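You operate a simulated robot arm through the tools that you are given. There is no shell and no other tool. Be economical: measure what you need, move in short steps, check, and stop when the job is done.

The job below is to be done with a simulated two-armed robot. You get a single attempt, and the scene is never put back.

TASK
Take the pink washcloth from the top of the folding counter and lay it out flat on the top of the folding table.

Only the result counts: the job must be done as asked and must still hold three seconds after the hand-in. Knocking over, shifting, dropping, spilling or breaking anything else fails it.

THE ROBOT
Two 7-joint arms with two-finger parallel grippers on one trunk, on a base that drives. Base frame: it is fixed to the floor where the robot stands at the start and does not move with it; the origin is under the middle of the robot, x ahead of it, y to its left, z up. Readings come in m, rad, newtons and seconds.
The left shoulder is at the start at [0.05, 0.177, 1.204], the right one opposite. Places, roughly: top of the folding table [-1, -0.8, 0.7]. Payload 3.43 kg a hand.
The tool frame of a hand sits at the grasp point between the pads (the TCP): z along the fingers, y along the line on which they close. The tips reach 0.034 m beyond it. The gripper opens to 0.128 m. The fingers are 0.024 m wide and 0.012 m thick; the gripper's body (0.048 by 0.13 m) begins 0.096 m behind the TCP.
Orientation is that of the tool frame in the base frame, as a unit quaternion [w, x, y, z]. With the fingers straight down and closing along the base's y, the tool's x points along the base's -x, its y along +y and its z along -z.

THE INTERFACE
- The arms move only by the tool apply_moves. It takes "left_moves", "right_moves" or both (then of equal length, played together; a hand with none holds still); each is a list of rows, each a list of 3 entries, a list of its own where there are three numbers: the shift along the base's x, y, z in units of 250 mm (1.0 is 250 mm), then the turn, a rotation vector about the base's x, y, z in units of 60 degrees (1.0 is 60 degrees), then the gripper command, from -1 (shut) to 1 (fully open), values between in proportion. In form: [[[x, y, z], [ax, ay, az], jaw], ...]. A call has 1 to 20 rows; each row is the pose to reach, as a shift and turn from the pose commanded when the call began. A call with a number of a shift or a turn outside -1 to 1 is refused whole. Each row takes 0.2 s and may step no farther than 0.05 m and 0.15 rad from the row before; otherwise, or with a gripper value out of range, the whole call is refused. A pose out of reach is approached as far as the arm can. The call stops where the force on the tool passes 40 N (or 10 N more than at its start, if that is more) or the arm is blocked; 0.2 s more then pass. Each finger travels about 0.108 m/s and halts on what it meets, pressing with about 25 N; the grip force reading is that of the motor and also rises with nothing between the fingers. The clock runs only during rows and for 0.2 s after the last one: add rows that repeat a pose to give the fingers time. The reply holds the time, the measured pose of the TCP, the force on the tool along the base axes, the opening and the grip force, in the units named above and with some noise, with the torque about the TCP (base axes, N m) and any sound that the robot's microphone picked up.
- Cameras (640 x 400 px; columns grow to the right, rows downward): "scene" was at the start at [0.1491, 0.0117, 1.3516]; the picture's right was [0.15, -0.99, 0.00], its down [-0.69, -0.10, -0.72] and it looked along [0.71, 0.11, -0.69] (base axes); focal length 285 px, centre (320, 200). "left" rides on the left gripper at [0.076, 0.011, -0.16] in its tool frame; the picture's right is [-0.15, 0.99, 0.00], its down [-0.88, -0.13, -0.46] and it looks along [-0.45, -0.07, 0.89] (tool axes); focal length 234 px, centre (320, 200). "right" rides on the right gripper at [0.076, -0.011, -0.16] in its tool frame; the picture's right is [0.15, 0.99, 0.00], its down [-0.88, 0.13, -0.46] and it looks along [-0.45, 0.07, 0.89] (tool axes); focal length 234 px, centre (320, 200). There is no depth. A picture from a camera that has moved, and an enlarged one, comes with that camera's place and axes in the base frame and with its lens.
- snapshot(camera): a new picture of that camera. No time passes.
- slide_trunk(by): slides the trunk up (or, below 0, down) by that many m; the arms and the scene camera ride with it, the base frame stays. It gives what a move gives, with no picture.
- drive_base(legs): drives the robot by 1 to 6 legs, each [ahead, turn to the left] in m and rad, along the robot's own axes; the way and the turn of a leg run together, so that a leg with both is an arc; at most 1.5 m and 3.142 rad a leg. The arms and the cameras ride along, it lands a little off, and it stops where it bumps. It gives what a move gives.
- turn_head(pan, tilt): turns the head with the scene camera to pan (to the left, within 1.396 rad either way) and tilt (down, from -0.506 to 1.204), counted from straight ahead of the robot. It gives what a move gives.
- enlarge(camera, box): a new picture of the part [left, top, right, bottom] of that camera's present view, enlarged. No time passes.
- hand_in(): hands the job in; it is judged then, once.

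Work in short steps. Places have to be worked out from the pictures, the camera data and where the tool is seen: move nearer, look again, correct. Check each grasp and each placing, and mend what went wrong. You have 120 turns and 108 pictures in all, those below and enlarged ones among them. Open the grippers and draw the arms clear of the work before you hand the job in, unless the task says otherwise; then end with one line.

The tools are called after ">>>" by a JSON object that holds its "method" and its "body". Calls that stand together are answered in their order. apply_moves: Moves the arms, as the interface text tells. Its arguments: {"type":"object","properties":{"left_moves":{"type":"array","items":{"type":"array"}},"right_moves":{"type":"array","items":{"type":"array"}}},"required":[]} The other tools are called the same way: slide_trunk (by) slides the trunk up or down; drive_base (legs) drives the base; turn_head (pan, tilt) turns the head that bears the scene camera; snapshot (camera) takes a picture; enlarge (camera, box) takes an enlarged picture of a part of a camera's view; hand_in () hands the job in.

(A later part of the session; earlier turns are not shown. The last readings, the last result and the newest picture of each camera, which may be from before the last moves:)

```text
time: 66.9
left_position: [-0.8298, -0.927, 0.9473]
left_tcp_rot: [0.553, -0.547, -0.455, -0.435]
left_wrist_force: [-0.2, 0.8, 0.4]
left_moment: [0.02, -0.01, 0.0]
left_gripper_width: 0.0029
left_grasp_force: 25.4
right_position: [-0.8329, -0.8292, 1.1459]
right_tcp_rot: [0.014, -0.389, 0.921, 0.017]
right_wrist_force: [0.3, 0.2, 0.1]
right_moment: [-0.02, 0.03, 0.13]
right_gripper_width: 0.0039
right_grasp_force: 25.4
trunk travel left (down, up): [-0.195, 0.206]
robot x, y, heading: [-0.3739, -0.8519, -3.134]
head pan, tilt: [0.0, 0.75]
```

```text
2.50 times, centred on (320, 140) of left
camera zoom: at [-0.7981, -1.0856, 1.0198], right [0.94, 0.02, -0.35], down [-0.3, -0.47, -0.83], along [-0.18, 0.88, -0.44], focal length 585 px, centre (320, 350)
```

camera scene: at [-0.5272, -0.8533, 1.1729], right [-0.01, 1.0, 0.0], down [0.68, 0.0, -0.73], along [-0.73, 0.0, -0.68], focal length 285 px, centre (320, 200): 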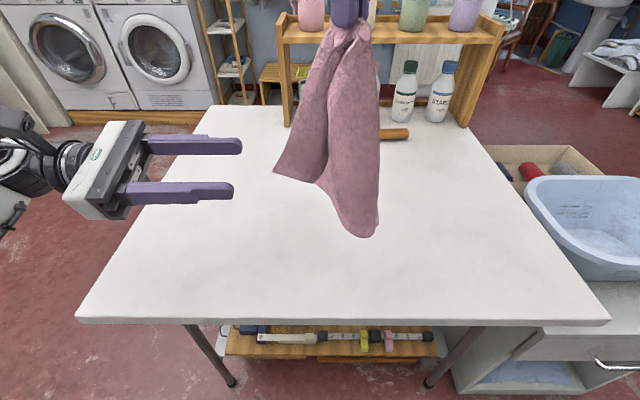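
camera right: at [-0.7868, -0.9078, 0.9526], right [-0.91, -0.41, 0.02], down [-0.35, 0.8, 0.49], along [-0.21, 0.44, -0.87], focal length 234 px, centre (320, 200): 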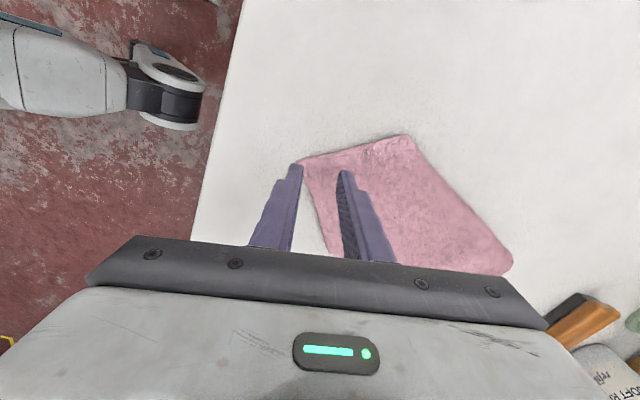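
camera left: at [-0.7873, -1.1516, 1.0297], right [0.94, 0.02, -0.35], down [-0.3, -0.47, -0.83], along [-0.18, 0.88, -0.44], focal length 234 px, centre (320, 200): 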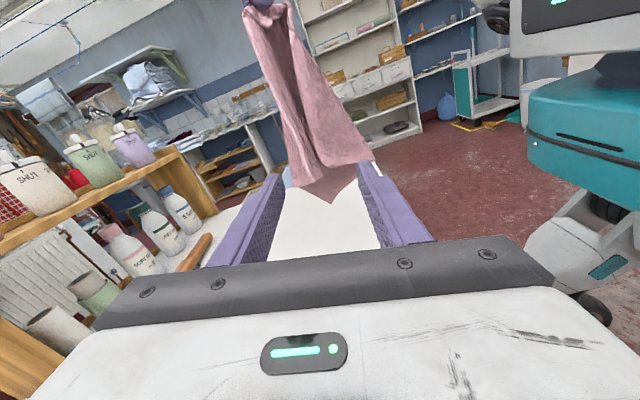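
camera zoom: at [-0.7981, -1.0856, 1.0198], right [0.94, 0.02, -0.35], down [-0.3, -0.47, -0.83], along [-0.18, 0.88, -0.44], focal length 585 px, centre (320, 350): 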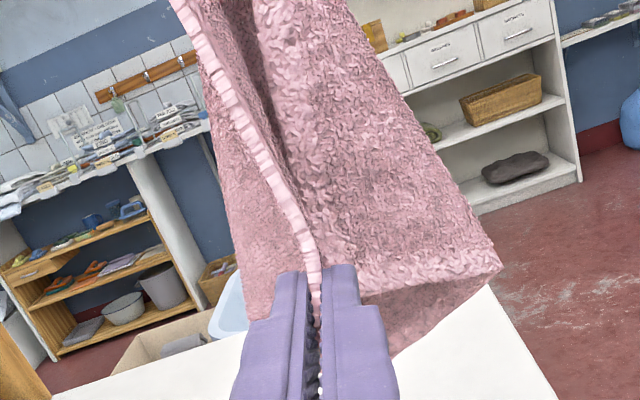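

The left hand has a clean single-layer grip right at the corner. Now I raise it to the right hand's level while turning it back down, and turn the right hand back by 60°.

>>> {"method": "apply_moves", "body": {"left_moves": [[[0, -0.02, 0.1], [-0.125, 0, 0], -1], [[0, -0.04, 0.2], [-0.25, 0, 0], -1], [[0, -0.06, 0.3], [-0.375, 0, 0], -1], [[0, -0.09, 0.4], [-0.5, 0, 0], -1], [[0, -0.12, 0.5], [-0.625, 0, 0], -1], [[0, -0.16, 0.6], [-0.75, 0, 0], -1], [[0, -0.2, 0.7], [-0.875, 0, 0], -1], [[0, -0.24, 0.77], [-1, 0, 0], -1]], "right_moves": [[[0, 0, 0], [0, 0, 0.125], -1], [[0, 0, 0], [0, 0, 0.25], -1], [[0, 0, 0], [0, 0, 0.375], -1], [[0, 0, 0], [0, 0, 0.5], -1], [[0, 0, 0], [0, 0, 0.625], -1], [[0, 0, 0], [0, 0, 0.75], -1], [[0, 0, 0], [0, 0, 0.875], -1], [[0, 0, 0], [0, 0, 1], -1]]}}

>>> {"method": "snapshot", "body": {"camera": "scene"}}

```text
time: 68.7
left_position: [-0.8295, -0.9873, 1.1416]
left_tcp_rot: [-0.204, 0.749, 0.612, 0.148]
left_wrist_force: [0.1, -0.6, 0.1]
left_moment: [0.0, 0.04, 0.07]
left_gripper_width: 0.0025
left_grasp_force: 25.1
right_position: [-0.8327, -0.8288, 1.1464]
right_tcp_rot: [-0.002, 0.797, -0.603, -0.023]
right_wrist_force: [-0.5, -0.8, -0.4]
right_moment: [0.0, 0.0, -0.07]
right_gripper_width: 0.0041
right_grasp_force: 24.8
trunk travel left (down, up): [-0.195, 0.206]
robot x, y, heading: [-0.3704, -0.8541, -3.133]
head pan, tilt: [0.0, 0.75]
```

```text
46 pictures are left
camera scene: at [-0.5269, -0.8531, 1.1729], right [-0.01, 1.0, 0.0], down [0.68, 0.0, -0.73], along [-0.73, 0.0, -0.68], focal length 285 px, centre (320, 200)
```

scene: 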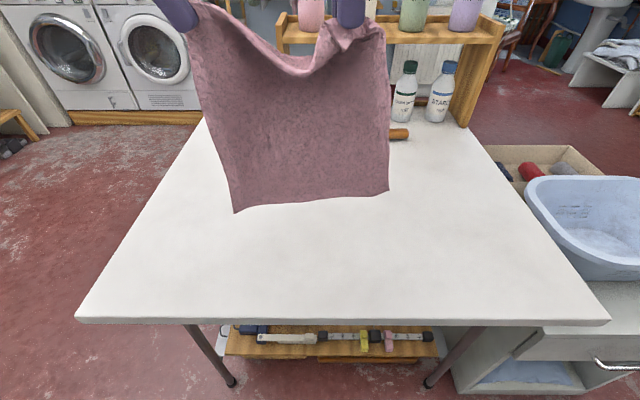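

All four corners now hang free. I finish turning the left hand down while spreading to the edge's length.

>>> {"method": "apply_moves", "body": {"left_moves": [[[0, -0.06, 0], [-0.1, 0, 0], -1], [[0, -0.11, 0], [-0.2, 0, 0], -1], [[0, -0.13, 0], [-0.3, 0, 0], -1], [[0, -0.135, 0], [-0.4, 0, 0], -1], [[0, -0.135, 0], [-0.5, 0, 0], -1]]}}

>>> {"method": "apply_moves", "body": {"left_moves": [[[0, 0, 0], [0, 0, -0.12], -1], [[0, 0, 0], [0, 0, -0.24], -1], [[0, 0, 0], [0, 0, -0.36], -1]]}}

>>> {"method": "snapshot", "body": {"camera": "scene"}}

```text
time: 69.9
left_position: [-0.831, -1.0235, 1.143]
left_tcp_rot: [-0.01, 0.775, 0.631, -0.013]
left_wrist_force: [-9.1, -12.4, 14.5]
left_moment: [6.87, -1.83, -0.19]
left_gripper_width: 0.0033
left_grasp_force: 24.8
right_position: [-0.8332, -0.8285, 1.1441]
right_tcp_rot: [-0.002, 0.798, -0.602, -0.02]
right_wrist_force: [8.2, 13.4, -14.7]
right_moment: [-3.92, 1.96, 1.88]
right_gripper_width: 0.0044
right_grasp_force: 25.2
trunk travel left (down, up): [-0.195, 0.206]
robot x, y, heading: [-0.3708, -0.8532, -3.137]
head pan, tilt: [0.0, 0.75]
```

```text
time: 70.3
left_position: [-0.8332, -1.0238, 1.1412]
left_tcp_rot: [-0.013, 0.794, 0.607, -0.011]
left_wrist_force: [-2.9, 1.5, 2.8]
left_moment: [2.07, -0.52, -0.04]
left_gripper_width: 0.0032
left_grasp_force: 25.0
right_position: [-0.8309, -0.8334, 1.144]
right_tcp_rot: [-0.008, 0.804, -0.594, -0.021]
right_wrist_force: [3.2, -1.3, -4.1]
right_moment: [-1.49, 0.56, 0.6]
right_gripper_width: 0.004
right_grasp_force: 24.8
trunk travel left (down, up): [-0.195, 0.206]
robot x, y, heading: [-0.3683, -0.8519, -3.135]
head pan, tilt: [0.0, 0.75]
stopped in row 1 (left hand): the force on the tool passed its limit (the readings are from after the stop); the commanded pose is now the measured one
```

```text
45 pictures are left
camera scene: at [-0.5271, -0.8534, 1.1729], right [-0.01, 1.0, 0.0], down [0.68, 0.0, -0.73], along [-0.73, 0.0, -0.68], focal length 285 px, centre (320, 200)
```

scene: 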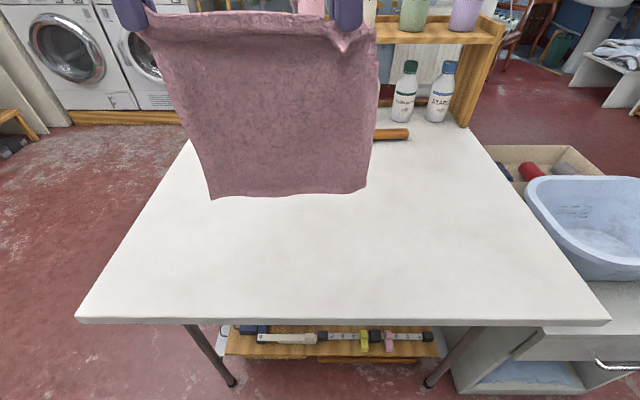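

The two hand cameras are touching. I widen by 6 mm and turn the right hand slightly so its camera moves clear.

>>> {"method": "apply_moves", "body": {"left_moves": [[[0, -0.024, 0], [0, 0, 0], -1], [[0, -0.024, 0], [0, 0, 0], -1], [[0, -0.024, 0], [0, 0, 0], -1], [[0, -0.024, 0], [0, 0, 0], -1]], "right_moves": [[[0, 0, 0], [0, 0, 0], -1], [[0, 0, 0], [0, 0, -0.12], -1], [[0, 0, 0], [0, 0, -0.24], -1], [[0, 0, 0], [0, 0, -0.36], -1]]}}

```text
time: 71.3
left_position: [-0.8327, -1.0286, 1.1427]
left_tcp_rot: [-0.011, 0.794, 0.607, -0.013]
left_wrist_force: [-0.3, 17.1, 0.4]
left_moment: [0.64, 0.04, 0.05]
left_gripper_width: 0.0029
left_grasp_force: 25.1
right_position: [-0.8317, -0.8311, 1.1435]
right_tcp_rot: [0.01, -0.675, 0.737, 0.019]
right_wrist_force: [0.1, -17.2, -0.7]
right_moment: [-0.69, 0.04, 0.14]
right_gripper_width: 0.0038
right_grasp_force: 25.1
trunk travel left (down, up): [-0.195, 0.206]
robot x, y, heading: [-0.3703, -0.8532, -3.133]
head pan, tilt: [0.0, 0.75]
```

The cloth is now taut at 17 N and the cameras are free. I turn the left hand a little and relax the tension by a few millimetres.

>>> {"method": "apply_moves", "body": {"left_moves": [[[0, 0, 0], [0, 0, -0.12], -1], [[0, 0.008, 0], [0, 0, -0.24], -1], [[0, 0.018, 0], [0, 0, -0.36], -1], [[0, 0.018, 0], [0, 0, -0.36], -1]]}}

>>> {"method": "snapshot", "body": {"camera": "scene"}}

```text
time: 72.3
left_position: [-0.8325, -1.0262, 1.1427]
left_tcp_rot: [-0.013, 0.894, 0.448, -0.011]
left_wrist_force: [-0.2, 15.3, -0.7]
left_moment: [0.55, 0.02, 0.16]
left_gripper_width: 0.0034
left_grasp_force: 24.8
right_position: [-0.8314, -0.8305, 1.1441]
right_tcp_rot: [0.011, -0.677, 0.736, 0.021]
right_wrist_force: [1.3, -15.0, -0.3]
right_moment: [-0.6, -0.01, 0.16]
right_gripper_width: 0.0042
right_grasp_force: 25.2
trunk travel left (down, up): [-0.195, 0.206]
robot x, y, heading: [-0.3702, -0.857, -3.135]
head pan, tilt: [0.0, 0.75]
```

```text
44 pictures are left
camera scene: at [-0.5272, -0.8534, 1.1729], right [-0.01, 1.0, 0.0], down [0.68, 0.0, -0.73], along [-0.73, 0.0, -0.68], focal length 285 px, centre (320, 200)
```

scene: 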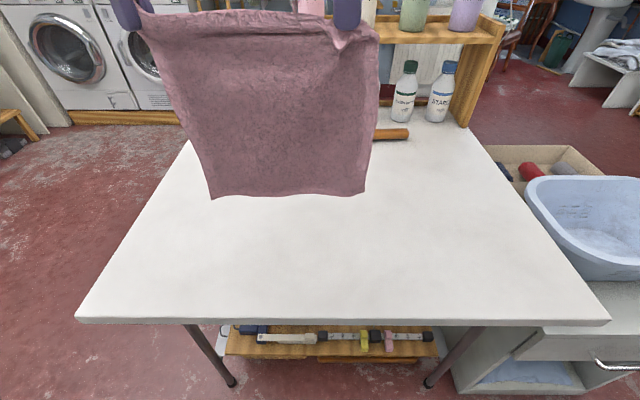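

The cloth hangs as a clean square. I ease the tension a little more and move out and down until the lower edge is just above the table.

>>> {"method": "apply_moves", "body": {"left_moves": [[[0, 0.02, -0.12], [0, 0, 0], -1], [[-0.05, 0.03, -0.24], [0, 0, 0], -1], [[-0.15, 0.03, -0.36], [0, 0, 0], -1], [[-0.27, 0.03, -0.47], [0, 0, 0], -1], [[-0.4, 0.03, -0.56], [0, 0, 0], -1], [[-0.52, 0.03, -0.6], [0, 0, 0], -1], [[-0.6, 0.03, -0.62], [0, 0, 0], -1]], "right_moves": [[[0, 0, -0.12], [0, 0, 0], -1], [[-0.05, 0, -0.24], [0, 0, 0], -1], [[-0.15, 0, -0.36], [0, 0, 0], -1], [[-0.27, 0, -0.47], [0, 0, 0], -1], [[-0.4, 0, -0.56], [0, 0, 0], -1], [[-0.52, 0, -0.6], [0, 0, 0], -1], [[-0.6, 0, -0.62], [0, 0, 0], -1]]}}

>>> {"method": "snapshot", "body": {"camera": "scene"}}

```text
time: 73.9
left_position: [-0.9814, -1.0194, 0.9848]
left_tcp_rot: [-0.013, 0.895, 0.445, -0.01]
left_wrist_force: [1.0, 7.3, 0.2]
left_moment: [0.3, -0.06, 0.11]
left_gripper_width: 0.0028
left_grasp_force: 25.5
right_position: [-0.9551, -0.8305, 0.9873]
right_tcp_rot: [0.013, -0.678, 0.735, 0.019]
right_wrist_force: [-0.3, -8.3, -0.3]
right_moment: [-0.3, 0.04, 0.07]
right_gripper_width: 0.0042
right_grasp_force: 24.8
right hand out of reach, approached as far as the arm can: row 6, 7
trunk travel left (down, up): [-0.195, 0.206]
robot x, y, heading: [-0.3705, -0.8504, -3.134]
head pan, tilt: [0.0, 0.75]
```

```text
43 pictures are left
camera scene: at [-0.5272, -0.8534, 1.1728], right [-0.01, 1.0, 0.0], down [0.68, 0.0, -0.73], along [-0.73, 0.0, -0.68], focal length 285 px, centre (320, 200)
```

scene: 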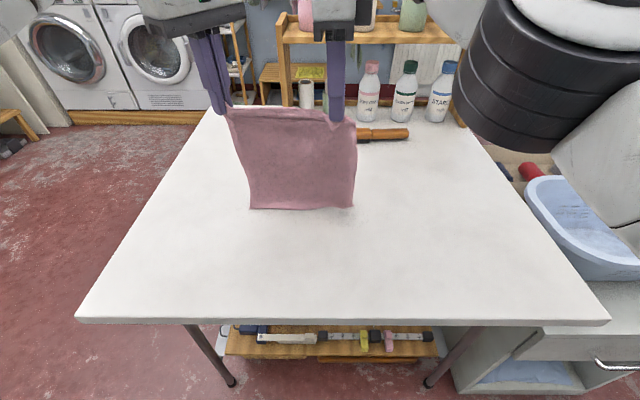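

The lower edge already touches at x≈−0.965, so laying from here would end too close to the table's near edge. The base front still has about 0.2 m of clearance, so I raise the hands slightly and drive 0.09 m closer.

>>> {"method": "apply_moves", "body": {"left_moves": [[[0.02, 0, 0.08], [0, 0, 0], -1], [[0.04, 0, 0.12], [0, 0, 0], -1]], "right_moves": [[[0, 0, 0.08], [0, 0, 0], -1], [[0, 0, 0.12], [0, 0, 0], -1]]}}

>>> {"method": "drive_base", "body": {"legs": [[0.09, 0]]}}

>>> {"method": "snapshot", "body": {"camera": "scene"}}

```text
time: 74.5
left_position: [-0.971, -1.0179, 1.0161]
left_tcp_rot: [-0.012, 0.894, 0.448, -0.01]
left_wrist_force: [0.9, 9.4, 0.8]
left_moment: [0.31, -0.04, 0.12]
left_gripper_width: 0.0031
left_grasp_force: 25.3
right_position: [-0.9467, -0.8283, 1.0156]
right_tcp_rot: [0.012, -0.677, 0.735, 0.019]
right_wrist_force: [-0.9, -8.0, -0.3]
right_moment: [-0.37, 0.04, 0.06]
right_gripper_width: 0.004
right_grasp_force: 24.5
right hand out of reach, approached as far as the arm can: row 1, 2
trunk travel left (down, up): [-0.195, 0.206]
robot x, y, heading: [-0.3679, -0.8515, -3.134]
head pan, tilt: [0.0, 0.75]
```

```text
time: 75.6
left_position: [-1.0653, -1.0184, 1.0158]
left_tcp_rot: [-0.012, 0.895, 0.446, -0.01]
left_wrist_force: [0.9, 9.2, -1.3]
left_moment: [0.33, -0.03, 0.09]
left_gripper_width: 0.0029
left_grasp_force: 24.9
right_position: [-1.0383, -0.8279, 1.0149]
right_tcp_rot: [0.012, -0.676, 0.737, 0.021]
right_wrist_force: [-1.0, -8.9, -0.4]
right_moment: [-0.38, 0.06, 0.11]
right_gripper_width: 0.0044
right_grasp_force: 25.5
trunk travel left (down, up): [-0.195, 0.206]
robot x, y, heading: [-0.4636, -0.8529, -3.136]
head pan, tilt: [0.0, 0.75]
```

```text
42 pictures are left
camera scene: at [-0.6206, -0.8535, 1.1727], right [0.0, 1.0, 0.0], down [0.68, 0.0, -0.73], along [-0.73, 0.0, -0.68], focal length 285 px, centre (320, 200)
```

scene: 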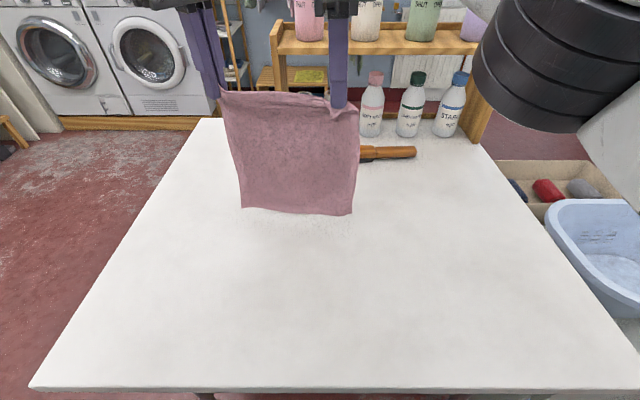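

Now there is ample room. I lay the cloth by lowering along a near-taut arc toward the robot, with the far edge landing first near x≈−1.05.

>>> {"method": "apply_moves", "body": {"left_moves": [[[0.08, 0, -0.13], [0, 0, 0], -1], [[0.24, 0, -0.16], [0, 0, 0], -1], [[0.4, 0, -0.2], [0, 0, 0], -1], [[0.54, 0, -0.28], [0, 0, 0], -1], [[0.64, 0, -0.364], [0, 0, 0], -1], [[0.72, 0, -0.452], [0, 0, 0], -1], [[0.8, 0, -0.56], [0, 0, 0], -1]], "right_moves": [[[0.04, 0, -0.13], [0, 0, 0], -1], [[0.18, 0, -0.16], [0, 0, 0], -1], [[0.32, 0, -0.2], [0, 0, 0], -1], [[0.46, 0, -0.28], [0, 0, 0], -1], [[0.56, 0, -0.364], [0, 0, 0], -1], [[0.64, 0, -0.452], [0, 0, 0], -1], [[0.72, 0, -0.56], [0, 0, 0], -1]]}}

>>> {"method": "snapshot", "body": {"camera": "scene"}}

>>> {"method": "snapshot", "body": {"camera": "right"}}

```text
time: 77.2
left_position: [-0.8665, -1.0168, 0.8773]
left_tcp_rot: [-0.014, 0.895, 0.446, -0.01]
left_wrist_force: [-0.3, 8.2, -0.1]
left_moment: [0.27, 0.03, 0.11]
left_gripper_width: 0.0031
left_grasp_force: 24.8
right_position: [-0.8591, -0.8255, 0.8755]
right_tcp_rot: [0.01, -0.675, 0.737, 0.021]
right_wrist_force: [-0.2, -7.4, 0.1]
right_moment: [-0.35, -0.02, 0.11]
right_gripper_width: 0.004
right_grasp_force: 24.8
trunk travel left (down, up): [-0.195, 0.206]
robot x, y, heading: [-0.4678, -0.8514, -3.14]
head pan, tilt: [0.0, 0.75]
```

```text
41 pictures are left
camera scene: at [-0.62, -0.8536, 1.1729], right [0.0, 1.0, 0.0], down [0.68, 0.0, -0.73], along [-0.73, 0.0, -0.68], focal length 285 px, centre (320, 200)
```

scene: 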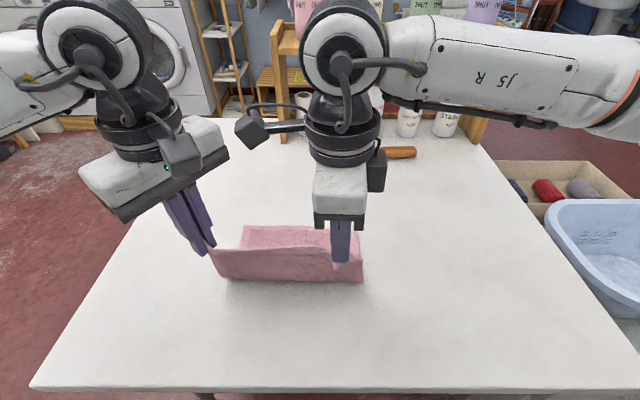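

```text
40 pictures are left
camera right: at [-0.8533, -0.9078, 1.0314], right [-1.0, -0.06, 0.01], down [-0.05, 0.87, 0.49], along [-0.04, 0.49, -0.87], focal length 234 px, centre (320, 200)
```

right: 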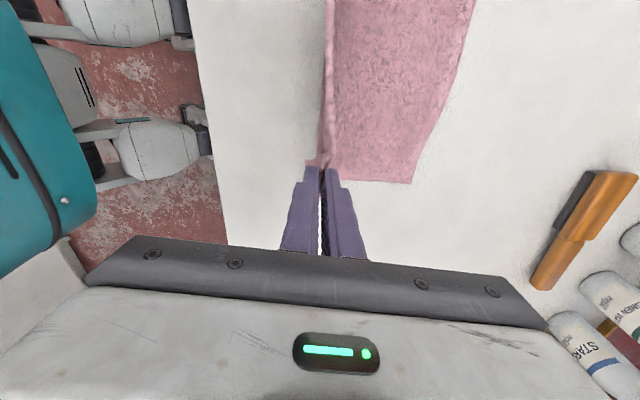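

The far edge lies at x≈−0.99 with the rest hanging neatly. I continue laying. The right hand ends with a small backward motion, so its corner tail falls outward and doesn't fold under.

>>> {"method": "apply_moves", "body": {"left_moves": [[[0.09, 0, -0.04], [0, 0, 0], -1], [[0.19, 0, -0.12], [0, 0, 0], -1], [[0.27, 0, -0.2], [0, 0, 0], -1], [[0.31, 0, -0.26], [0, 0, 0], -1]], "right_moves": [[[0.06, 0, -0.04], [0, 0, 0], -1], [[0.16, 0, -0.12], [0, 0, 0], -1], [[0.24, 0, -0.2], [0, 0, 0], -1], [[0.28, 0, -0.26], [0, 0, 0], -1]]}}

>>> {"method": "enlarge", "body": {"camera": "scene", "box": [150, 180, 450, 390]}}

>>> {"method": "snapshot", "body": {"camera": "right"}}

>>> {"method": "snapshot", "body": {"camera": "left"}}

```text
time: 78.2
left_position: [-0.7859, -1.0194, 0.8113]
left_tcp_rot: [-0.013, 0.894, 0.448, -0.011]
left_wrist_force: [-1.0, 10.3, 0.3]
left_moment: [0.39, 0.01, 0.09]
left_gripper_width: 0.0034
left_grasp_force: 24.8
right_position: [-0.7881, -0.8277, 0.8098]
right_tcp_rot: [0.01, -0.676, 0.737, 0.02]
right_wrist_force: [0.9, -10.3, 0.4]
right_moment: [-0.39, -0.01, 0.11]
right_gripper_width: 0.0039
right_grasp_force: 25.4
trunk travel left (down, up): [-0.195, 0.206]
robot x, y, heading: [-0.4652, -0.8506, -3.134]
head pan, tilt: [0.0, 0.75]
```

```text
1.90 times, centred on (300, 285) of scene
camera zoom: at [-0.62, -0.8535, 1.1729], right [0.0, 1.0, 0.0], down [0.68, 0.0, -0.73], along [-0.73, 0.0, -0.68], focal length 543 px, centre (358, 38)
```

zoom: 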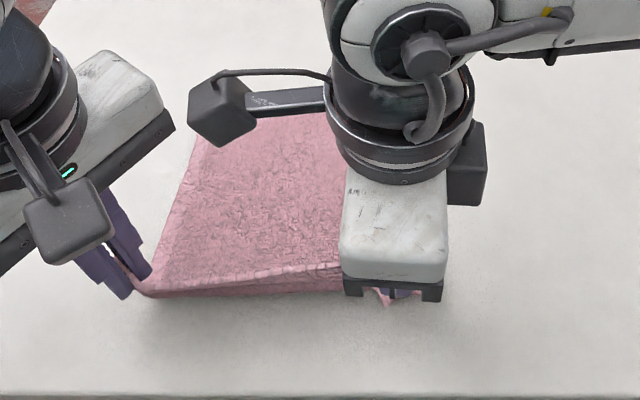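

```text
38 pictures are left
camera right: at [-0.7816, -0.9087, 0.9655], right [-1.0, -0.06, 0.01], down [-0.05, 0.87, 0.5], along [-0.04, 0.49, -0.87], focal length 234 px, centre (320, 200)
```

right: 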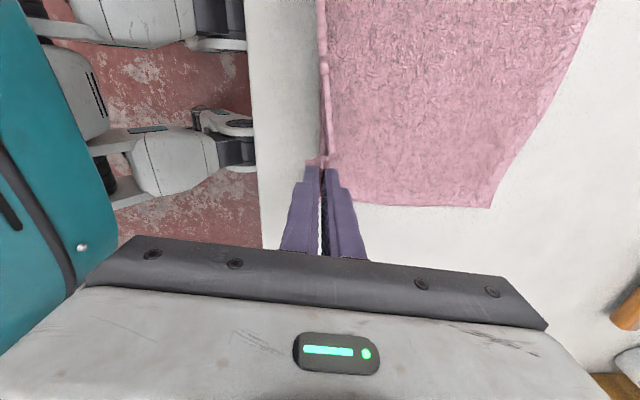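

```text
37 pictures are left
camera left: at [-0.7256, -0.9672, 0.9697], right [0.7, -0.71, -0.03], down [-0.62, -0.63, 0.47], along [-0.35, -0.31, -0.88], focal length 234 px, centre (320, 200)
```

left: 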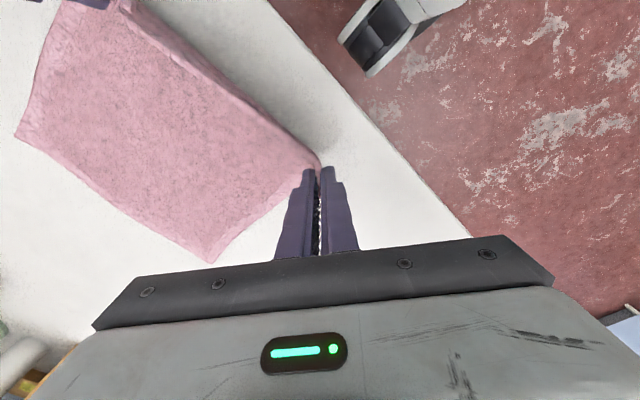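

Very clean so far. Final lowering: the left hand goes slightly forward, and the right slightly back so its tail spreads outward. Then I open in light contact.

>>> {"method": "apply_moves", "body": {"left_moves": [[[0.02, 0, -0.05], [0, 0, 0], -1], [[0.04, 0, -0.1], [0, 0, 0], -1], [[0.04, 0, -0.13], [0, 0, 0], -1], [[0.04, 0, -0.13], [0, 0, 0], -1]], "right_moves": [[[0.02, 0, -0.04], [0, 0, 0], -1], [[-0.03, 0, -0.09], [0, 0, 0], -1], [[-0.08, 0, -0.125], [0, 0, 0], -1], [[-0.08, 0, -0.125], [0, 0, 0], -1]]}}

>>> {"method": "apply_moves", "body": {"left_moves": [[[0, 0, 0.01], [0, 0, 0], -0.85], [[0, 0, 0.01], [0, 0, 0], -0.7], [[0, 0, 0.02], [0, 0, 0], -0.6], [[0, 0, 0.02], [0, 0, 0], -0.6]], "right_moves": [[[0, 0, 0.01], [0, 0, 0], -0.85], [[0, 0, 0.01], [0, 0, 0], -0.7], [[0, 0, 0.02], [0, 0, 0], -0.6], [[0, 0, 0.02], [0, 0, 0], -0.6]]}}

>>> {"method": "snapshot", "body": {"camera": "right"}}

>>> {"method": "snapshot", "body": {"camera": "left"}}

```text
time: 79.2
left_position: [-0.7759, -1.0179, 0.781]
left_tcp_rot: [-0.015, 0.894, 0.447, -0.011]
left_wrist_force: [-4.6, 12.6, 4.8]
left_moment: [0.51, 0.09, 0.19]
left_gripper_width: 0.0033
left_grasp_force: 25.2
right_position: [-0.8064, -0.8295, 0.781]
right_tcp_rot: [0.009, -0.677, 0.736, 0.019]
right_wrist_force: [8.5, -13.2, 24.9]
right_moment: [-0.56, -0.45, 0.15]
right_gripper_width: 0.0042
right_grasp_force: 24.9
trunk travel left (down, up): [-0.195, 0.206]
robot x, y, heading: [-0.4642, -0.8534, -3.137]
head pan, tilt: [0.0, 0.75]
```

```text
time: 80.2
left_position: [-0.7776, -1.0186, 0.7843]
left_tcp_rot: [-0.013, 0.894, 0.447, -0.01]
left_wrist_force: [-0.6, 0.7, -0.4]
left_moment: [-0.02, -0.01, 0.01]
left_gripper_width: 0.0258
left_grasp_force: 0.1
right_position: [-0.8081, -0.8267, 0.7824]
right_tcp_rot: [0.013, -0.676, 0.736, 0.021]
right_wrist_force: [-0.4, 1.1, 2.8]
right_moment: [0.01, -0.03, 0.0]
right_gripper_width: 0.0251
right_grasp_force: 0.1
trunk travel left (down, up): [-0.195, 0.206]
robot x, y, heading: [-0.4645, -0.8509, -3.141]
head pan, tilt: [0.0, 0.75]
```

```text
36 pictures are left
camera right: at [-0.8023, -0.9082, 0.9383], right [-1.0, -0.06, 0.01], down [-0.05, 0.87, 0.5], along [-0.04, 0.5, -0.87], focal length 234 px, centre (320, 200)
```

right: 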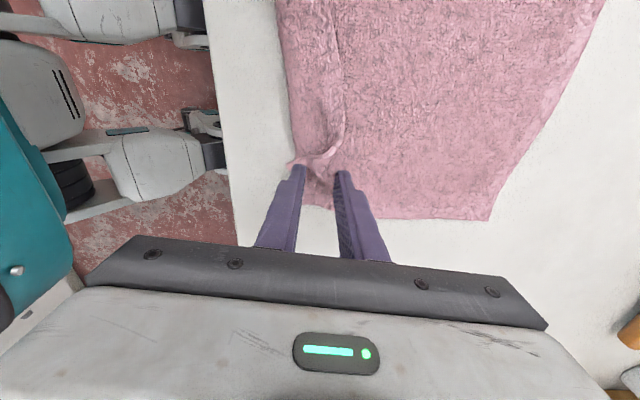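

```text
35 pictures are left
camera left: at [-0.7174, -0.9663, 0.943], right [0.7, -0.71, -0.03], down [-0.62, -0.63, 0.47], along [-0.35, -0.31, -0.88], focal length 234 px, centre (320, 200)
```

left: 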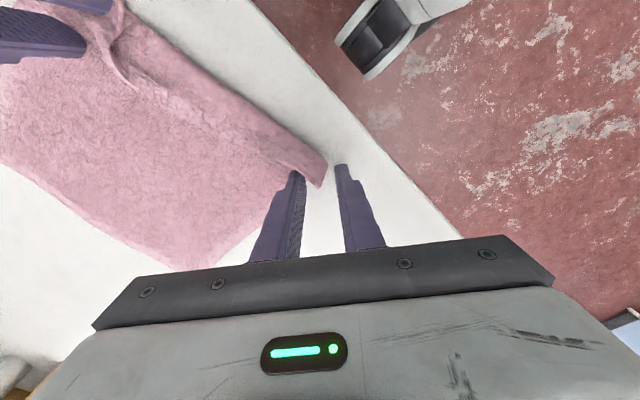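

Both corners look good, with the right one falling outward. I lift both hands straight up and apart to see the whole cloth.

>>> {"method": "apply_moves", "body": {"left_moves": [[[0, 0, 0.1], [0, 0, 0], -0.6], [[0, 0, 0.25], [0, 0, 0], -0.6], [[0, -0.1, 0.38], [0, 0, 0], -0.6], [[0, -0.25, 0.45], [0, 0, 0], -0.6], [[0, -0.4, 0.5], [0, 0, 0], -0.6], [[0, -0.55, 0.5], [0, 0, 0], -0.6]], "right_moves": [[[0, 0, 0.1], [0, 0, 0], -0.6], [[0, 0, 0.25], [0, 0, 0], -0.6], [[0, 0.1, 0.38], [0, 0, 0], -0.6], [[0, 0.25, 0.45], [0, 0, 0], -0.6], [[0, 0.4, 0.5], [0, 0, 0], -0.6], [[0, 0.55, 0.5], [0, 0, 0], -0.6]]}}

>>> {"method": "enlarge", "body": {"camera": "scene", "box": [150, 180, 450, 390]}}

```text
time: 81.6
left_position: [-0.7754, -1.1585, 0.9098]
left_tcp_rot: [-0.013, 0.895, 0.446, -0.01]
left_wrist_force: [0.5, 0.8, -0.5]
left_moment: [0.01, 0.0, -0.01]
left_gripper_width: 0.0256
left_grasp_force: 0.0
right_position: [-0.8053, -0.6897, 0.9105]
right_tcp_rot: [0.011, -0.676, 0.736, 0.019]
right_wrist_force: [-0.3, -0.6, -0.8]
right_moment: [-0.02, 0.03, -0.02]
right_gripper_width: 0.0256
right_grasp_force: 0.0
trunk travel left (down, up): [-0.195, 0.206]
robot x, y, heading: [-0.4626, -0.8542, -3.134]
head pan, tilt: [0.0, 0.75]
```

```text
1.90 times, centred on (300, 285) of scene
camera zoom: at [-0.6198, -0.8534, 1.1729], right [0.0, 1.0, 0.0], down [0.68, 0.0, -0.73], along [-0.73, 0.0, -0.68], focal length 543 px, centre (358, 38)
```

zoom: 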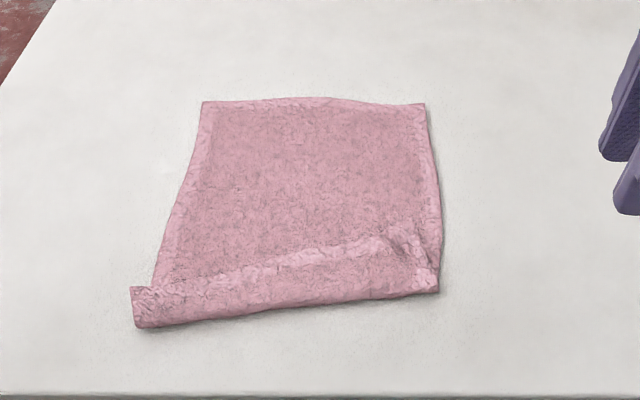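

The near strip looks rolled or folded over on top along the front. I'll take closer views before correcting it.

>>> {"method": "enlarge", "body": {"camera": "scene", "box": [190, 285, 390, 370]}}

>>> {"method": "snapshot", "body": {"camera": "left"}}

>>> {"method": "snapshot", "body": {"camera": "right"}}

```text
3.20 times, centred on (290, 328) of scene
camera zoom: at [-0.6198, -0.8534, 1.1729], right [0.0, 1.0, 0.0], down [0.68, 0.0, -0.73], along [-0.73, 0.0, -0.68], focal length 912 px, centre (416, -208)
```

zoom: 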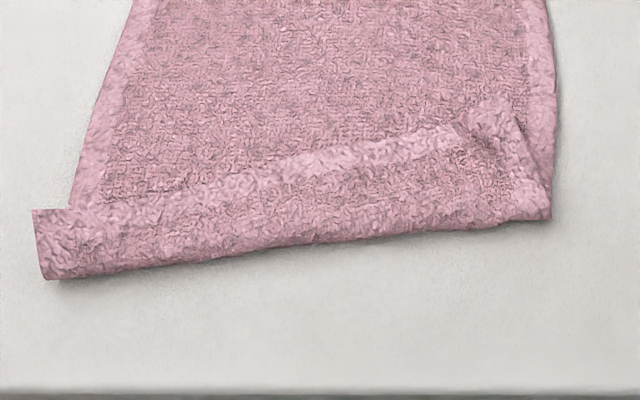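

```text
32 pictures are left
camera left: at [-0.7169, -1.1067, 1.0686], right [0.7, -0.71, -0.03], down [-0.62, -0.63, 0.47], along [-0.35, -0.31, -0.88], focal length 234 px, centre (320, 200)
```

left: 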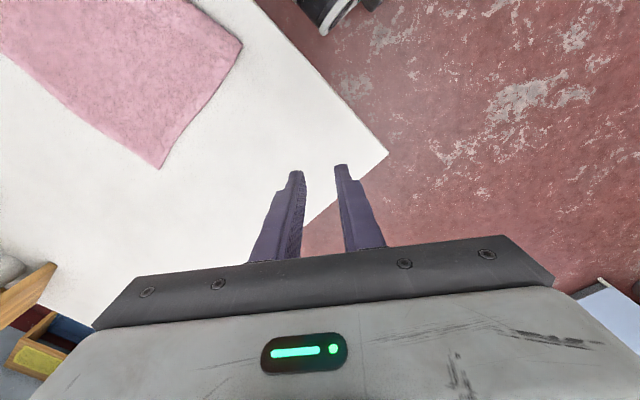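

```text
31 pictures are left
camera right: at [-0.7997, -0.771, 1.0663], right [-1.0, -0.06, 0.01], down [-0.05, 0.87, 0.5], along [-0.04, 0.49, -0.87], focal length 234 px, centre (320, 200)
```

right: 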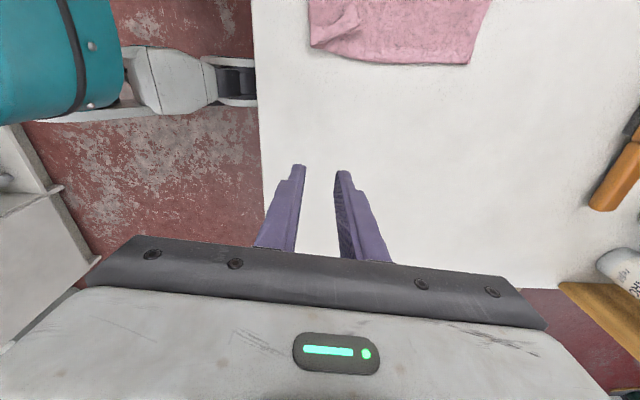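

The near hem is folded over on top by 3–5 cm, and unfolding it in place would end very close to the table's edge. I'll pinch the flap at both ends, lift again in a two-hand hold, and re-lay it further out. First I hover over the flap ends.

>>> {"method": "apply_moves", "body": {"left_moves": [[[-0.02, 0.16, 0], [0, 0, 0], -0.56], [[-0.04, 0.32, 0], [0, 0, 0], -0.56], [[-0.05, 0.48, 0], [0, 0, 0], -0.56], [[-0.05, 0.594, -0.1], [0, 0, 0], -0.56], [[-0.05, 0.594, -0.27], [0, 0, 0], -0.56], [[-0.05, 0.594, -0.43], [0, 0, 0], -0.56]], "right_moves": [[[-0.03, -0.14, 0], [0, 0, 0], -0.56], [[-0.06, -0.28, 0], [0, 0, 0], -0.56], [[-0.08, -0.4, 0], [0, 0, 0], -0.56], [[-0.08, -0.493, -0.1], [0, 0, 0], -0.56], [[-0.08, -0.493, -0.27], [0, 0, 0], -0.56], [[-0.08, -0.493, -0.43], [0, 0, 0], -0.56]]}}

>>> {"method": "enlarge", "body": {"camera": "left", "box": [220, 60, 420, 220]}}

>>> {"method": "enlarge", "body": {"camera": "right", "box": [220, 60, 420, 220]}}

```text
time: 83.0
left_position: [-0.7883, -1.0102, 0.8021]
left_tcp_rot: [-0.013, 0.894, 0.447, -0.01]
left_wrist_force: [-0.2, 0.4, -0.2]
left_moment: [0.02, -0.01, 0.0]
left_gripper_width: 0.0281
left_grasp_force: 0.1
right_position: [-0.8293, -0.8171, 0.8014]
right_tcp_rot: [0.012, -0.676, 0.737, 0.02]
right_wrist_force: [0.4, -0.8, 0.3]
right_moment: [0.02, 0.01, 0.0]
right_gripper_width: 0.0282
right_grasp_force: 0.0
trunk travel left (down, up): [-0.195, 0.206]
robot x, y, heading: [-0.4641, -0.8535, -3.137]
head pan, tilt: [0.0, 0.75]
```

```text
2.50 times, centred on (320, 140) of left
camera zoom: at [-0.7279, -0.957, 0.961], right [0.7, -0.71, -0.03], down [-0.62, -0.63, 0.47], along [-0.35, -0.31, -0.88], focal length 585 px, centre (320, 350)
```

zoom: 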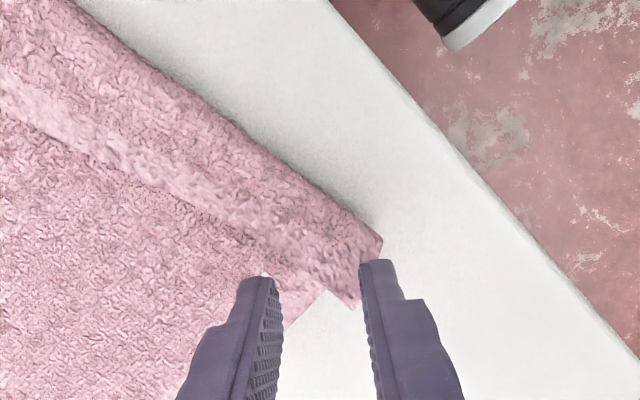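

```text
2.50 times, centred on (320, 140) of right
camera zoom: at [-0.8223, -0.8984, 0.9568], right [-1.0, -0.06, 0.01], down [-0.05, 0.87, 0.5], along [-0.04, 0.49, -0.87], focal length 585 px, centre (320, 350)
```

zoom: 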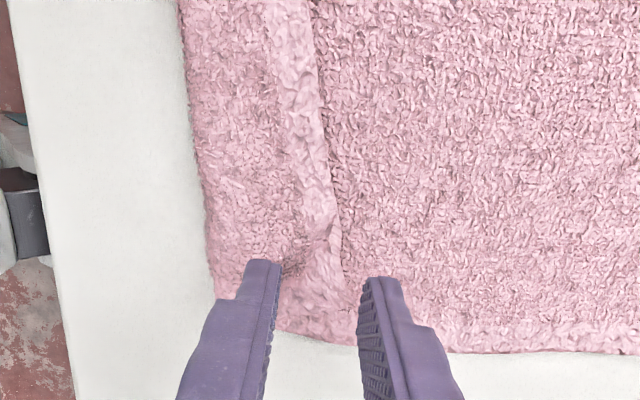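

The hem is visible in both views. I'll shift the right hand 1 cm toward the robot and the left 1.2 cm along the flap, narrow the openings, press lightly on the flap and close.

>>> {"method": "apply_moves", "body": {"left_moves": [[[0.02, 0.046, 0], [0, 0, 0], -0.6875], [[0.02, 0.046, -0.05], [0, 0, 0], -0.6875], [[0.02, 0.046, -0.085], [0, 0, 0], -0.6875], [[0.02, 0.046, -0.085], [0, 0, 0], -0.85], [[0.02, 0.046, -0.085], [0, 0, 0], -1], [[0.02, 0.046, -0.085], [0, 0, 0], -1], [[0.02, 0.046, -0.085], [0, 0, 0], -1]], "right_moves": [[[0.04, 0, 0], [0, 0, 0], -0.6875], [[0.04, 0, -0.05], [0, 0, 0], -0.6875], [[0.04, 0, -0.085], [0, 0, 0], -0.6875], [[0.04, 0, -0.085], [0, 0, 0], -0.85], [[0.04, 0, -0.085], [0, 0, 0], -1], [[0.04, 0, -0.085], [0, 0, 0], -1], [[0.04, 0, -0.085], [0, 0, 0], -1]]}}

>>> {"method": "enlarge", "body": {"camera": "left", "box": [220, 60, 420, 220]}}

>>> {"method": "enlarge", "body": {"camera": "right", "box": [220, 60, 420, 220]}}

```text
time: 84.6
left_position: [-0.7833, -0.9973, 0.7816]
left_tcp_rot: [-0.012, 0.894, 0.447, -0.011]
left_wrist_force: [-0.2, 1.7, 2.1]
left_moment: [0.02, 0.05, 0.0]
left_gripper_width: 0.0023
left_grasp_force: 25.1
right_position: [-0.8169, -0.814, 0.7791]
right_tcp_rot: [0.012, -0.676, 0.736, 0.02]
right_wrist_force: [1.6, -0.9, 9.2]
right_moment: [-0.04, -0.17, 0.04]
right_gripper_width: 0.0042
right_grasp_force: 25.2
trunk travel left (down, up): [-0.195, 0.206]
robot x, y, heading: [-0.463, -0.8533, -3.139]
head pan, tilt: [0.0, 0.75]
```

```text
2.50 times, centred on (320, 140) of left
camera zoom: at [-0.7235, -0.9456, 0.94], right [0.7, -0.71, -0.03], down [-0.62, -0.63, 0.47], along [-0.35, -0.31, -0.88], focal length 585 px, centre (320, 350)
```

zoom: 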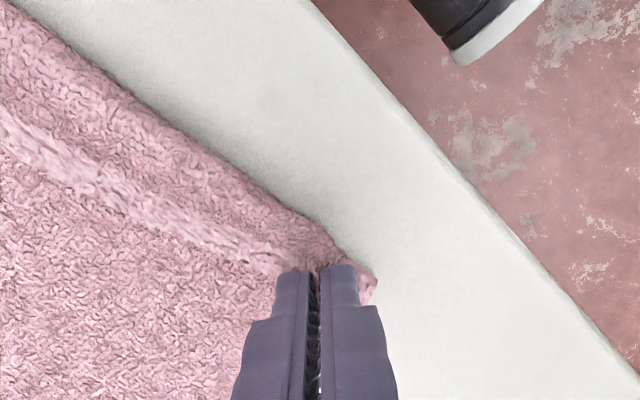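

```text
2.50 times, centred on (320, 140) of right
camera zoom: at [-0.8111, -0.8955, 0.9354], right [-1.0, -0.06, 0.01], down [-0.05, 0.87, 0.5], along [-0.04, 0.49, -0.87], focal length 585 px, centre (320, 350)
```

zoom: 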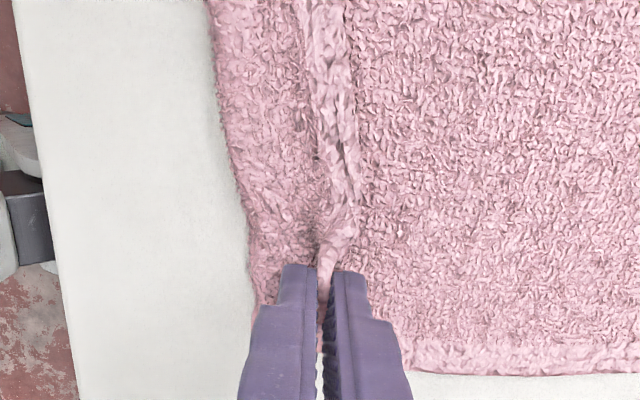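

Right has the hem (4 mm), and left reads 2.3 mm, perhaps a single layer. I lift both 5 cm and check.

>>> {"method": "apply_moves", "body": {"left_moves": [[[0, 0, 0.06], [0, 0, 0], -1], [[0, 0, 0.13], [0, 0, 0], -1], [[0, 0, 0.2], [0, 0, 0], -1]], "right_moves": [[[0, 0, 0.06], [0, 0, 0], -1], [[0, 0, 0.13], [0, 0, 0], -1], [[0, 0, 0.2], [0, 0, 0], -1]]}}

>>> {"method": "snapshot", "body": {"camera": "left"}}

>>> {"method": "snapshot", "body": {"camera": "right"}}

>>> {"method": "enlarge", "body": {"camera": "scene", "box": [150, 180, 450, 390]}}

```text
time: 85.4
left_position: [-0.7851, -0.9963, 0.8302]
left_tcp_rot: [-0.012, 0.894, 0.447, -0.011]
left_wrist_force: [-0.1, 0.5, -0.4]
left_moment: [-0.04, 0.04, 0.0]
left_gripper_width: 0.0024
left_grasp_force: 25.0
right_position: [-0.8198, -0.8137, 0.8297]
right_tcp_rot: [0.011, -0.676, 0.737, 0.021]
right_wrist_force: [-0.4, 0.0, 0.0]
right_moment: [-0.03, 0.0, -0.01]
right_gripper_width: 0.004
right_grasp_force: 25.3
trunk travel left (down, up): [-0.195, 0.206]
robot x, y, heading: [-0.4661, -0.8517, -3.143]
head pan, tilt: [0.0, 0.75]
```

```text
26 pictures are left
camera left: at [-0.7257, -0.9445, 0.9887], right [0.7, -0.71, -0.03], down [-0.62, -0.63, 0.47], along [-0.35, -0.31, -0.88], focal length 234 px, centre (320, 200)
```

left: 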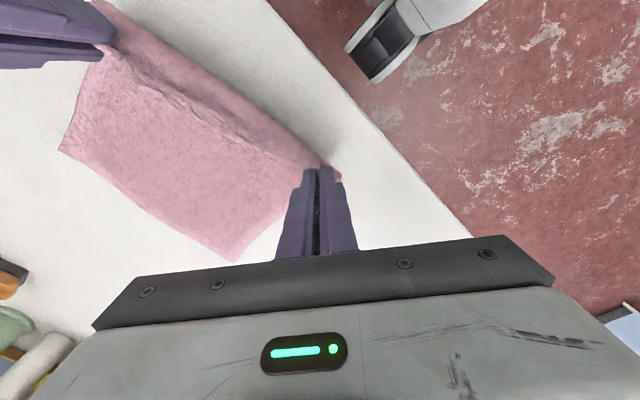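

```text
25 pictures are left
camera right: at [-0.8133, -0.8959, 0.985], right [-1.0, -0.06, 0.01], down [-0.05, 0.87, 0.5], along [-0.04, 0.49, -0.87], focal length 234 px, centre (320, 200)
```

right: 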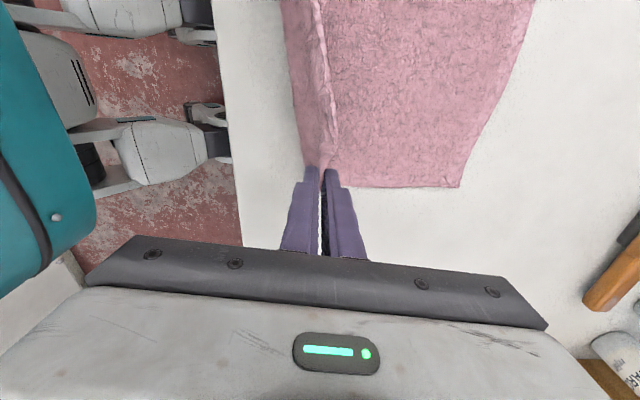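

```text
1.90 times, centred on (300, 285) of scene
camera zoom: at [-0.62, -0.8535, 1.1728], right [0.0, 1.0, 0.0], down [0.68, 0.0, -0.73], along [-0.73, 0.0, -0.68], focal length 543 px, centre (358, 38)
```

zoom: 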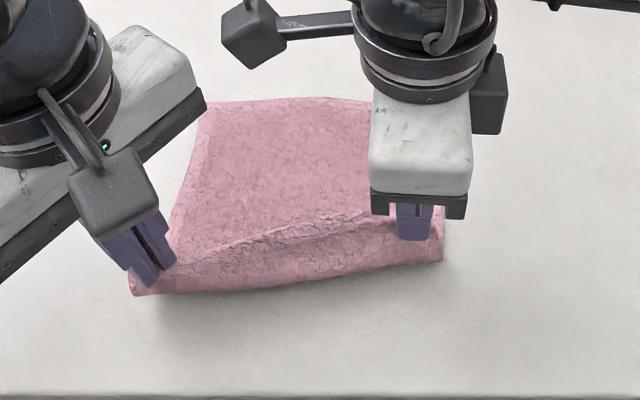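

Both hands hold the hem. I lift up and outward until the cloth hangs free again.

>>> {"method": "apply_moves", "body": {"left_moves": [[[0, 0, 0.16], [0, 0, 0], -1], [[-0.05, 0, 0.32], [0, 0, 0], -1], [[-0.12, 0, 0.47], [0, 0, 0], -1], [[-0.24, -0.02, 0.6], [0, 0, 0], -1], [[-0.38, -0.03, 0.7], [0, 0, 0], -1], [[-0.54, -0.03, 0.78], [0, 0, 0], -1], [[-0.7, -0.03, 0.8], [0, 0, 0], -1], [[-0.85, -0.03, 0.8], [0, 0, 0], -1], [[-0.85, -0.03, 0.8], [0, 0, 0], -1]], "right_moves": [[[0, 0, 0.16], [0, 0, 0], -1], [[-0.02, 0, 0.32], [0, 0, 0], -1], [[-0.07, 0, 0.47], [0, 0, 0], -1], [[-0.16, 0.0, 0.6], [0, 0, 0], -1], [[-0.28, 0, 0.7], [0, 0, 0], -1], [[-0.43, 0, 0.78], [0, 0, 0], -1], [[-0.58, 0, 0.8], [0, 0, 0], -1], [[-0.72, 0, 0.8], [0, 0, 0], -1], [[-0.72, 0, 0.8], [0, 0, 0], -1]]}}

>>> {"method": "snapshot", "body": {"camera": "scene"}}

```text
time: 87.4
left_position: [-0.9956, -1.0053, 1.0309]
left_tcp_rot: [-0.012, 0.895, 0.446, -0.011]
left_wrist_force: [-0.3, 1.3, 0.2]
left_moment: [0.02, 0.0, 0.01]
left_gripper_width: 0.0022
left_grasp_force: 24.5
right_position: [-0.9969, -0.814, 1.0282]
right_tcp_rot: [0.012, -0.677, 0.736, 0.02]
right_wrist_force: [0.6, -0.1, 0.1]
right_moment: [-0.03, -0.02, 0.03]
right_gripper_width: 0.0043
right_grasp_force: 25.2
trunk travel left (down, up): [-0.195, 0.206]
robot x, y, heading: [-0.4659, -0.853, -3.141]
head pan, tilt: [0.0, 0.75]
```

```text
23 pictures are left
camera scene: at [-0.62, -0.8535, 1.1729], right [0.0, 1.0, 0.0], down [0.68, 0.0, -0.73], along [-0.73, 0.0, -0.68], focal length 285 px, centre (320, 200)
```

scene: 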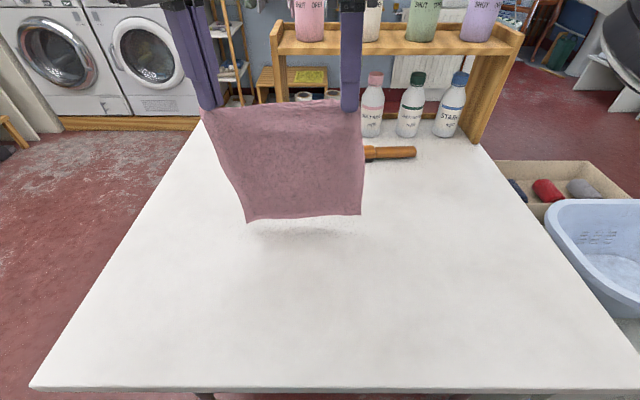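

A clean square hang again, with grips right at the hem. I move out to x≈−1.035, let it settle, and lower until the bottom edge just touches.

>>> {"method": "apply_moves", "body": {"left_moves": [[[-0.08, 0, 0], [0, 0, 0], -1], [[-0.16, 0, 0], [0, 0, 0], -1], [[-0.16, 0, 0], [0, 0, 0], -1], [[-0.16, 0, 0], [0, 0, 0], -1], [[-0.16, 0, -0.08], [0, 0, 0], -1], [[-0.16, 0, -0.14], [0, 0, 0], -1], [[-0.16, 0, -0.18], [0, 0, 0], -1]], "right_moves": [[[-0.08, 0, 0], [0, 0, 0], -1], [[-0.16, 0, 0], [0, 0, 0], -1], [[-0.16, 0, 0], [0, 0, 0], -1], [[-0.16, 0, 0], [0, 0, 0], -1], [[-0.16, 0, -0.08], [0, 0, 0], -1], [[-0.16, 0, -0.14], [0, 0, 0], -1], [[-0.16, 0, -0.18], [0, 0, 0], -1]]}}

>>> {"method": "snapshot", "body": {"camera": "scene"}}

```text
time: 89.0
left_position: [-1.0366, -1.0059, 0.9851]
left_tcp_rot: [-0.013, 0.895, 0.447, -0.01]
left_wrist_force: [0.0, 1.3, -0.4]
left_moment: [0.06, -0.02, -0.01]
left_gripper_width: 0.0023
left_grasp_force: 24.8
right_position: [-1.0377, -0.8123, 0.9842]
right_tcp_rot: [0.012, -0.676, 0.736, 0.019]
right_wrist_force: [-0.1, -1.9, -0.1]
right_moment: [-0.05, -0.01, -0.04]
right_gripper_width: 0.004
right_grasp_force: 24.7
trunk travel left (down, up): [-0.195, 0.206]
robot x, y, heading: [-0.4653, -0.8492, -3.138]
head pan, tilt: [0.0, 0.75]
```

```text
22 pictures are left
camera scene: at [-0.6201, -0.8535, 1.1728], right [0.0, 1.0, 0.0], down [0.68, 0.0, -0.73], along [-0.73, 0.0, -0.68], focal length 285 px, centre (320, 200)
```

scene: 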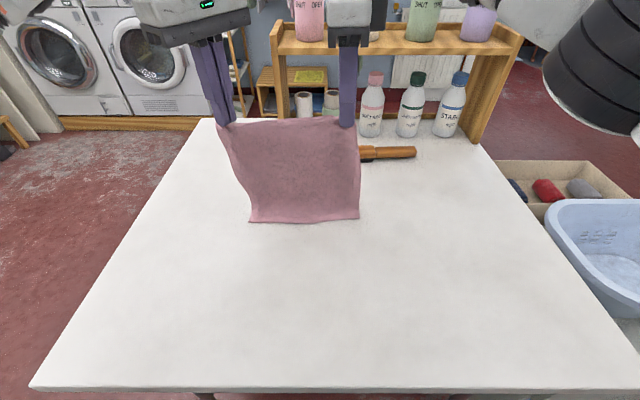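

The bottom edge touches at x≈−1.02. I raise slightly so it trails away from me, then lay along a taut arc, keeping less slack than last time.

>>> {"method": "apply_moves", "body": {"left_moves": [[[0, 0, 0.06], [0, 0, 0], -1], [[0.108, 0, 0.036], [0, 0, 0], -1], [[0.248, 0, 0.02], [0, 0, 0], -1], [[0.388, 0, -0.032], [0, 0, 0], -1], [[0.508, 0, -0.084], [0, 0, 0], -1], [[0.608, 0, -0.152], [0, 0, 0], -1], [[0.696, 0, -0.232], [0, 0, 0], -1], [[0.768, 0, -0.32], [0, 0, 0], -1], [[0.828, 0, -0.432], [0, 0, 0], -1], [[0.868, 0, -0.532], [0, 0, 0], -1]], "right_moves": [[[0, 0, 0.06], [0, 0, 0], -1], [[0.108, 0, 0.036], [0, 0, 0], -1], [[0.248, 0, 0.02], [0, 0, 0], -1], [[0.388, 0, -0.032], [0, 0, 0], -1], [[0.508, 0, -0.084], [0, 0, 0], -1], [[0.608, 0, -0.152], [0, 0, 0], -1], [[0.696, 0, -0.232], [0, 0, 0], -1], [[0.768, 0, -0.32], [0, 0, 0], -1], [[0.828, 0, -0.432], [0, 0, 0], -1], [[0.868, 0, -0.532], [0, 0, 0], -1]]}}

>>> {"method": "snapshot", "body": {"camera": "right"}}

>>> {"method": "enlarge", "body": {"camera": "scene", "box": [150, 180, 450, 390]}}

```text
time: 91.2
left_position: [-0.8189, -1.0023, 0.8544]
left_tcp_rot: [-0.012, 0.894, 0.448, -0.01]
left_wrist_force: [-0.2, 0.2, -0.3]
left_moment: [0.02, -0.02, 0.01]
left_gripper_width: 0.0021
left_grasp_force: 24.9
right_position: [-0.8222, -0.8122, 0.8505]
right_tcp_rot: [0.012, -0.675, 0.737, 0.02]
right_wrist_force: [-0.2, -0.1, -0.6]
right_moment: [0.0, -0.01, -0.01]
right_gripper_width: 0.004
right_grasp_force: 24.9
trunk travel left (down, up): [-0.195, 0.206]
robot x, y, heading: [-0.4667, -0.8509, -3.137]
head pan, tilt: [0.0, 0.75]
```

```text
21 pictures are left
camera right: at [-0.8161, -0.8949, 1.0067], right [-1.0, -0.06, 0.01], down [-0.05, 0.87, 0.5], along [-0.04, 0.5, -0.87], focal length 234 px, centre (320, 200)
```

right: 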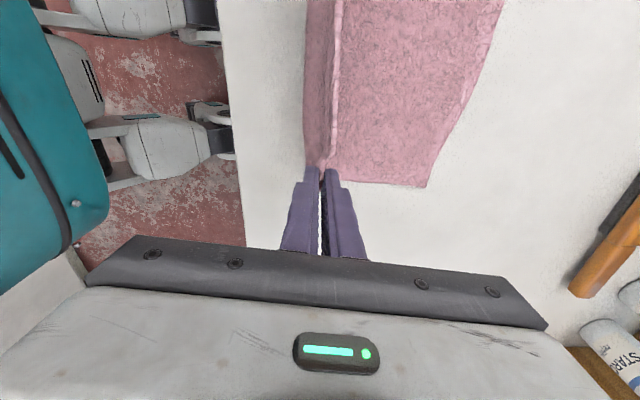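

```text
1.90 times, centred on (300, 285) of scene
camera zoom: at [-0.6201, -0.8535, 1.1729], right [0.0, 1.0, 0.0], down [0.68, 0.0, -0.73], along [-0.73, 0.0, -0.68], focal length 543 px, centre (358, 38)
```

zoom: 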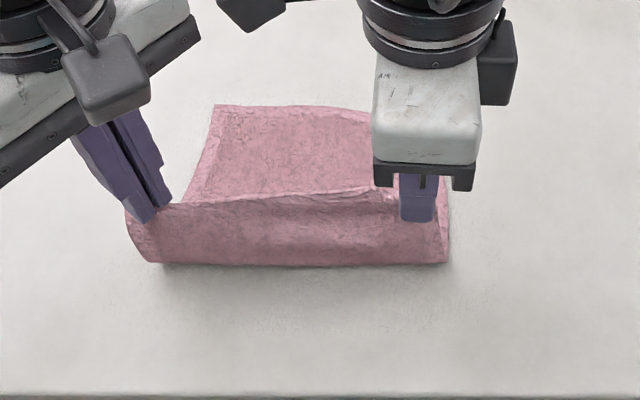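

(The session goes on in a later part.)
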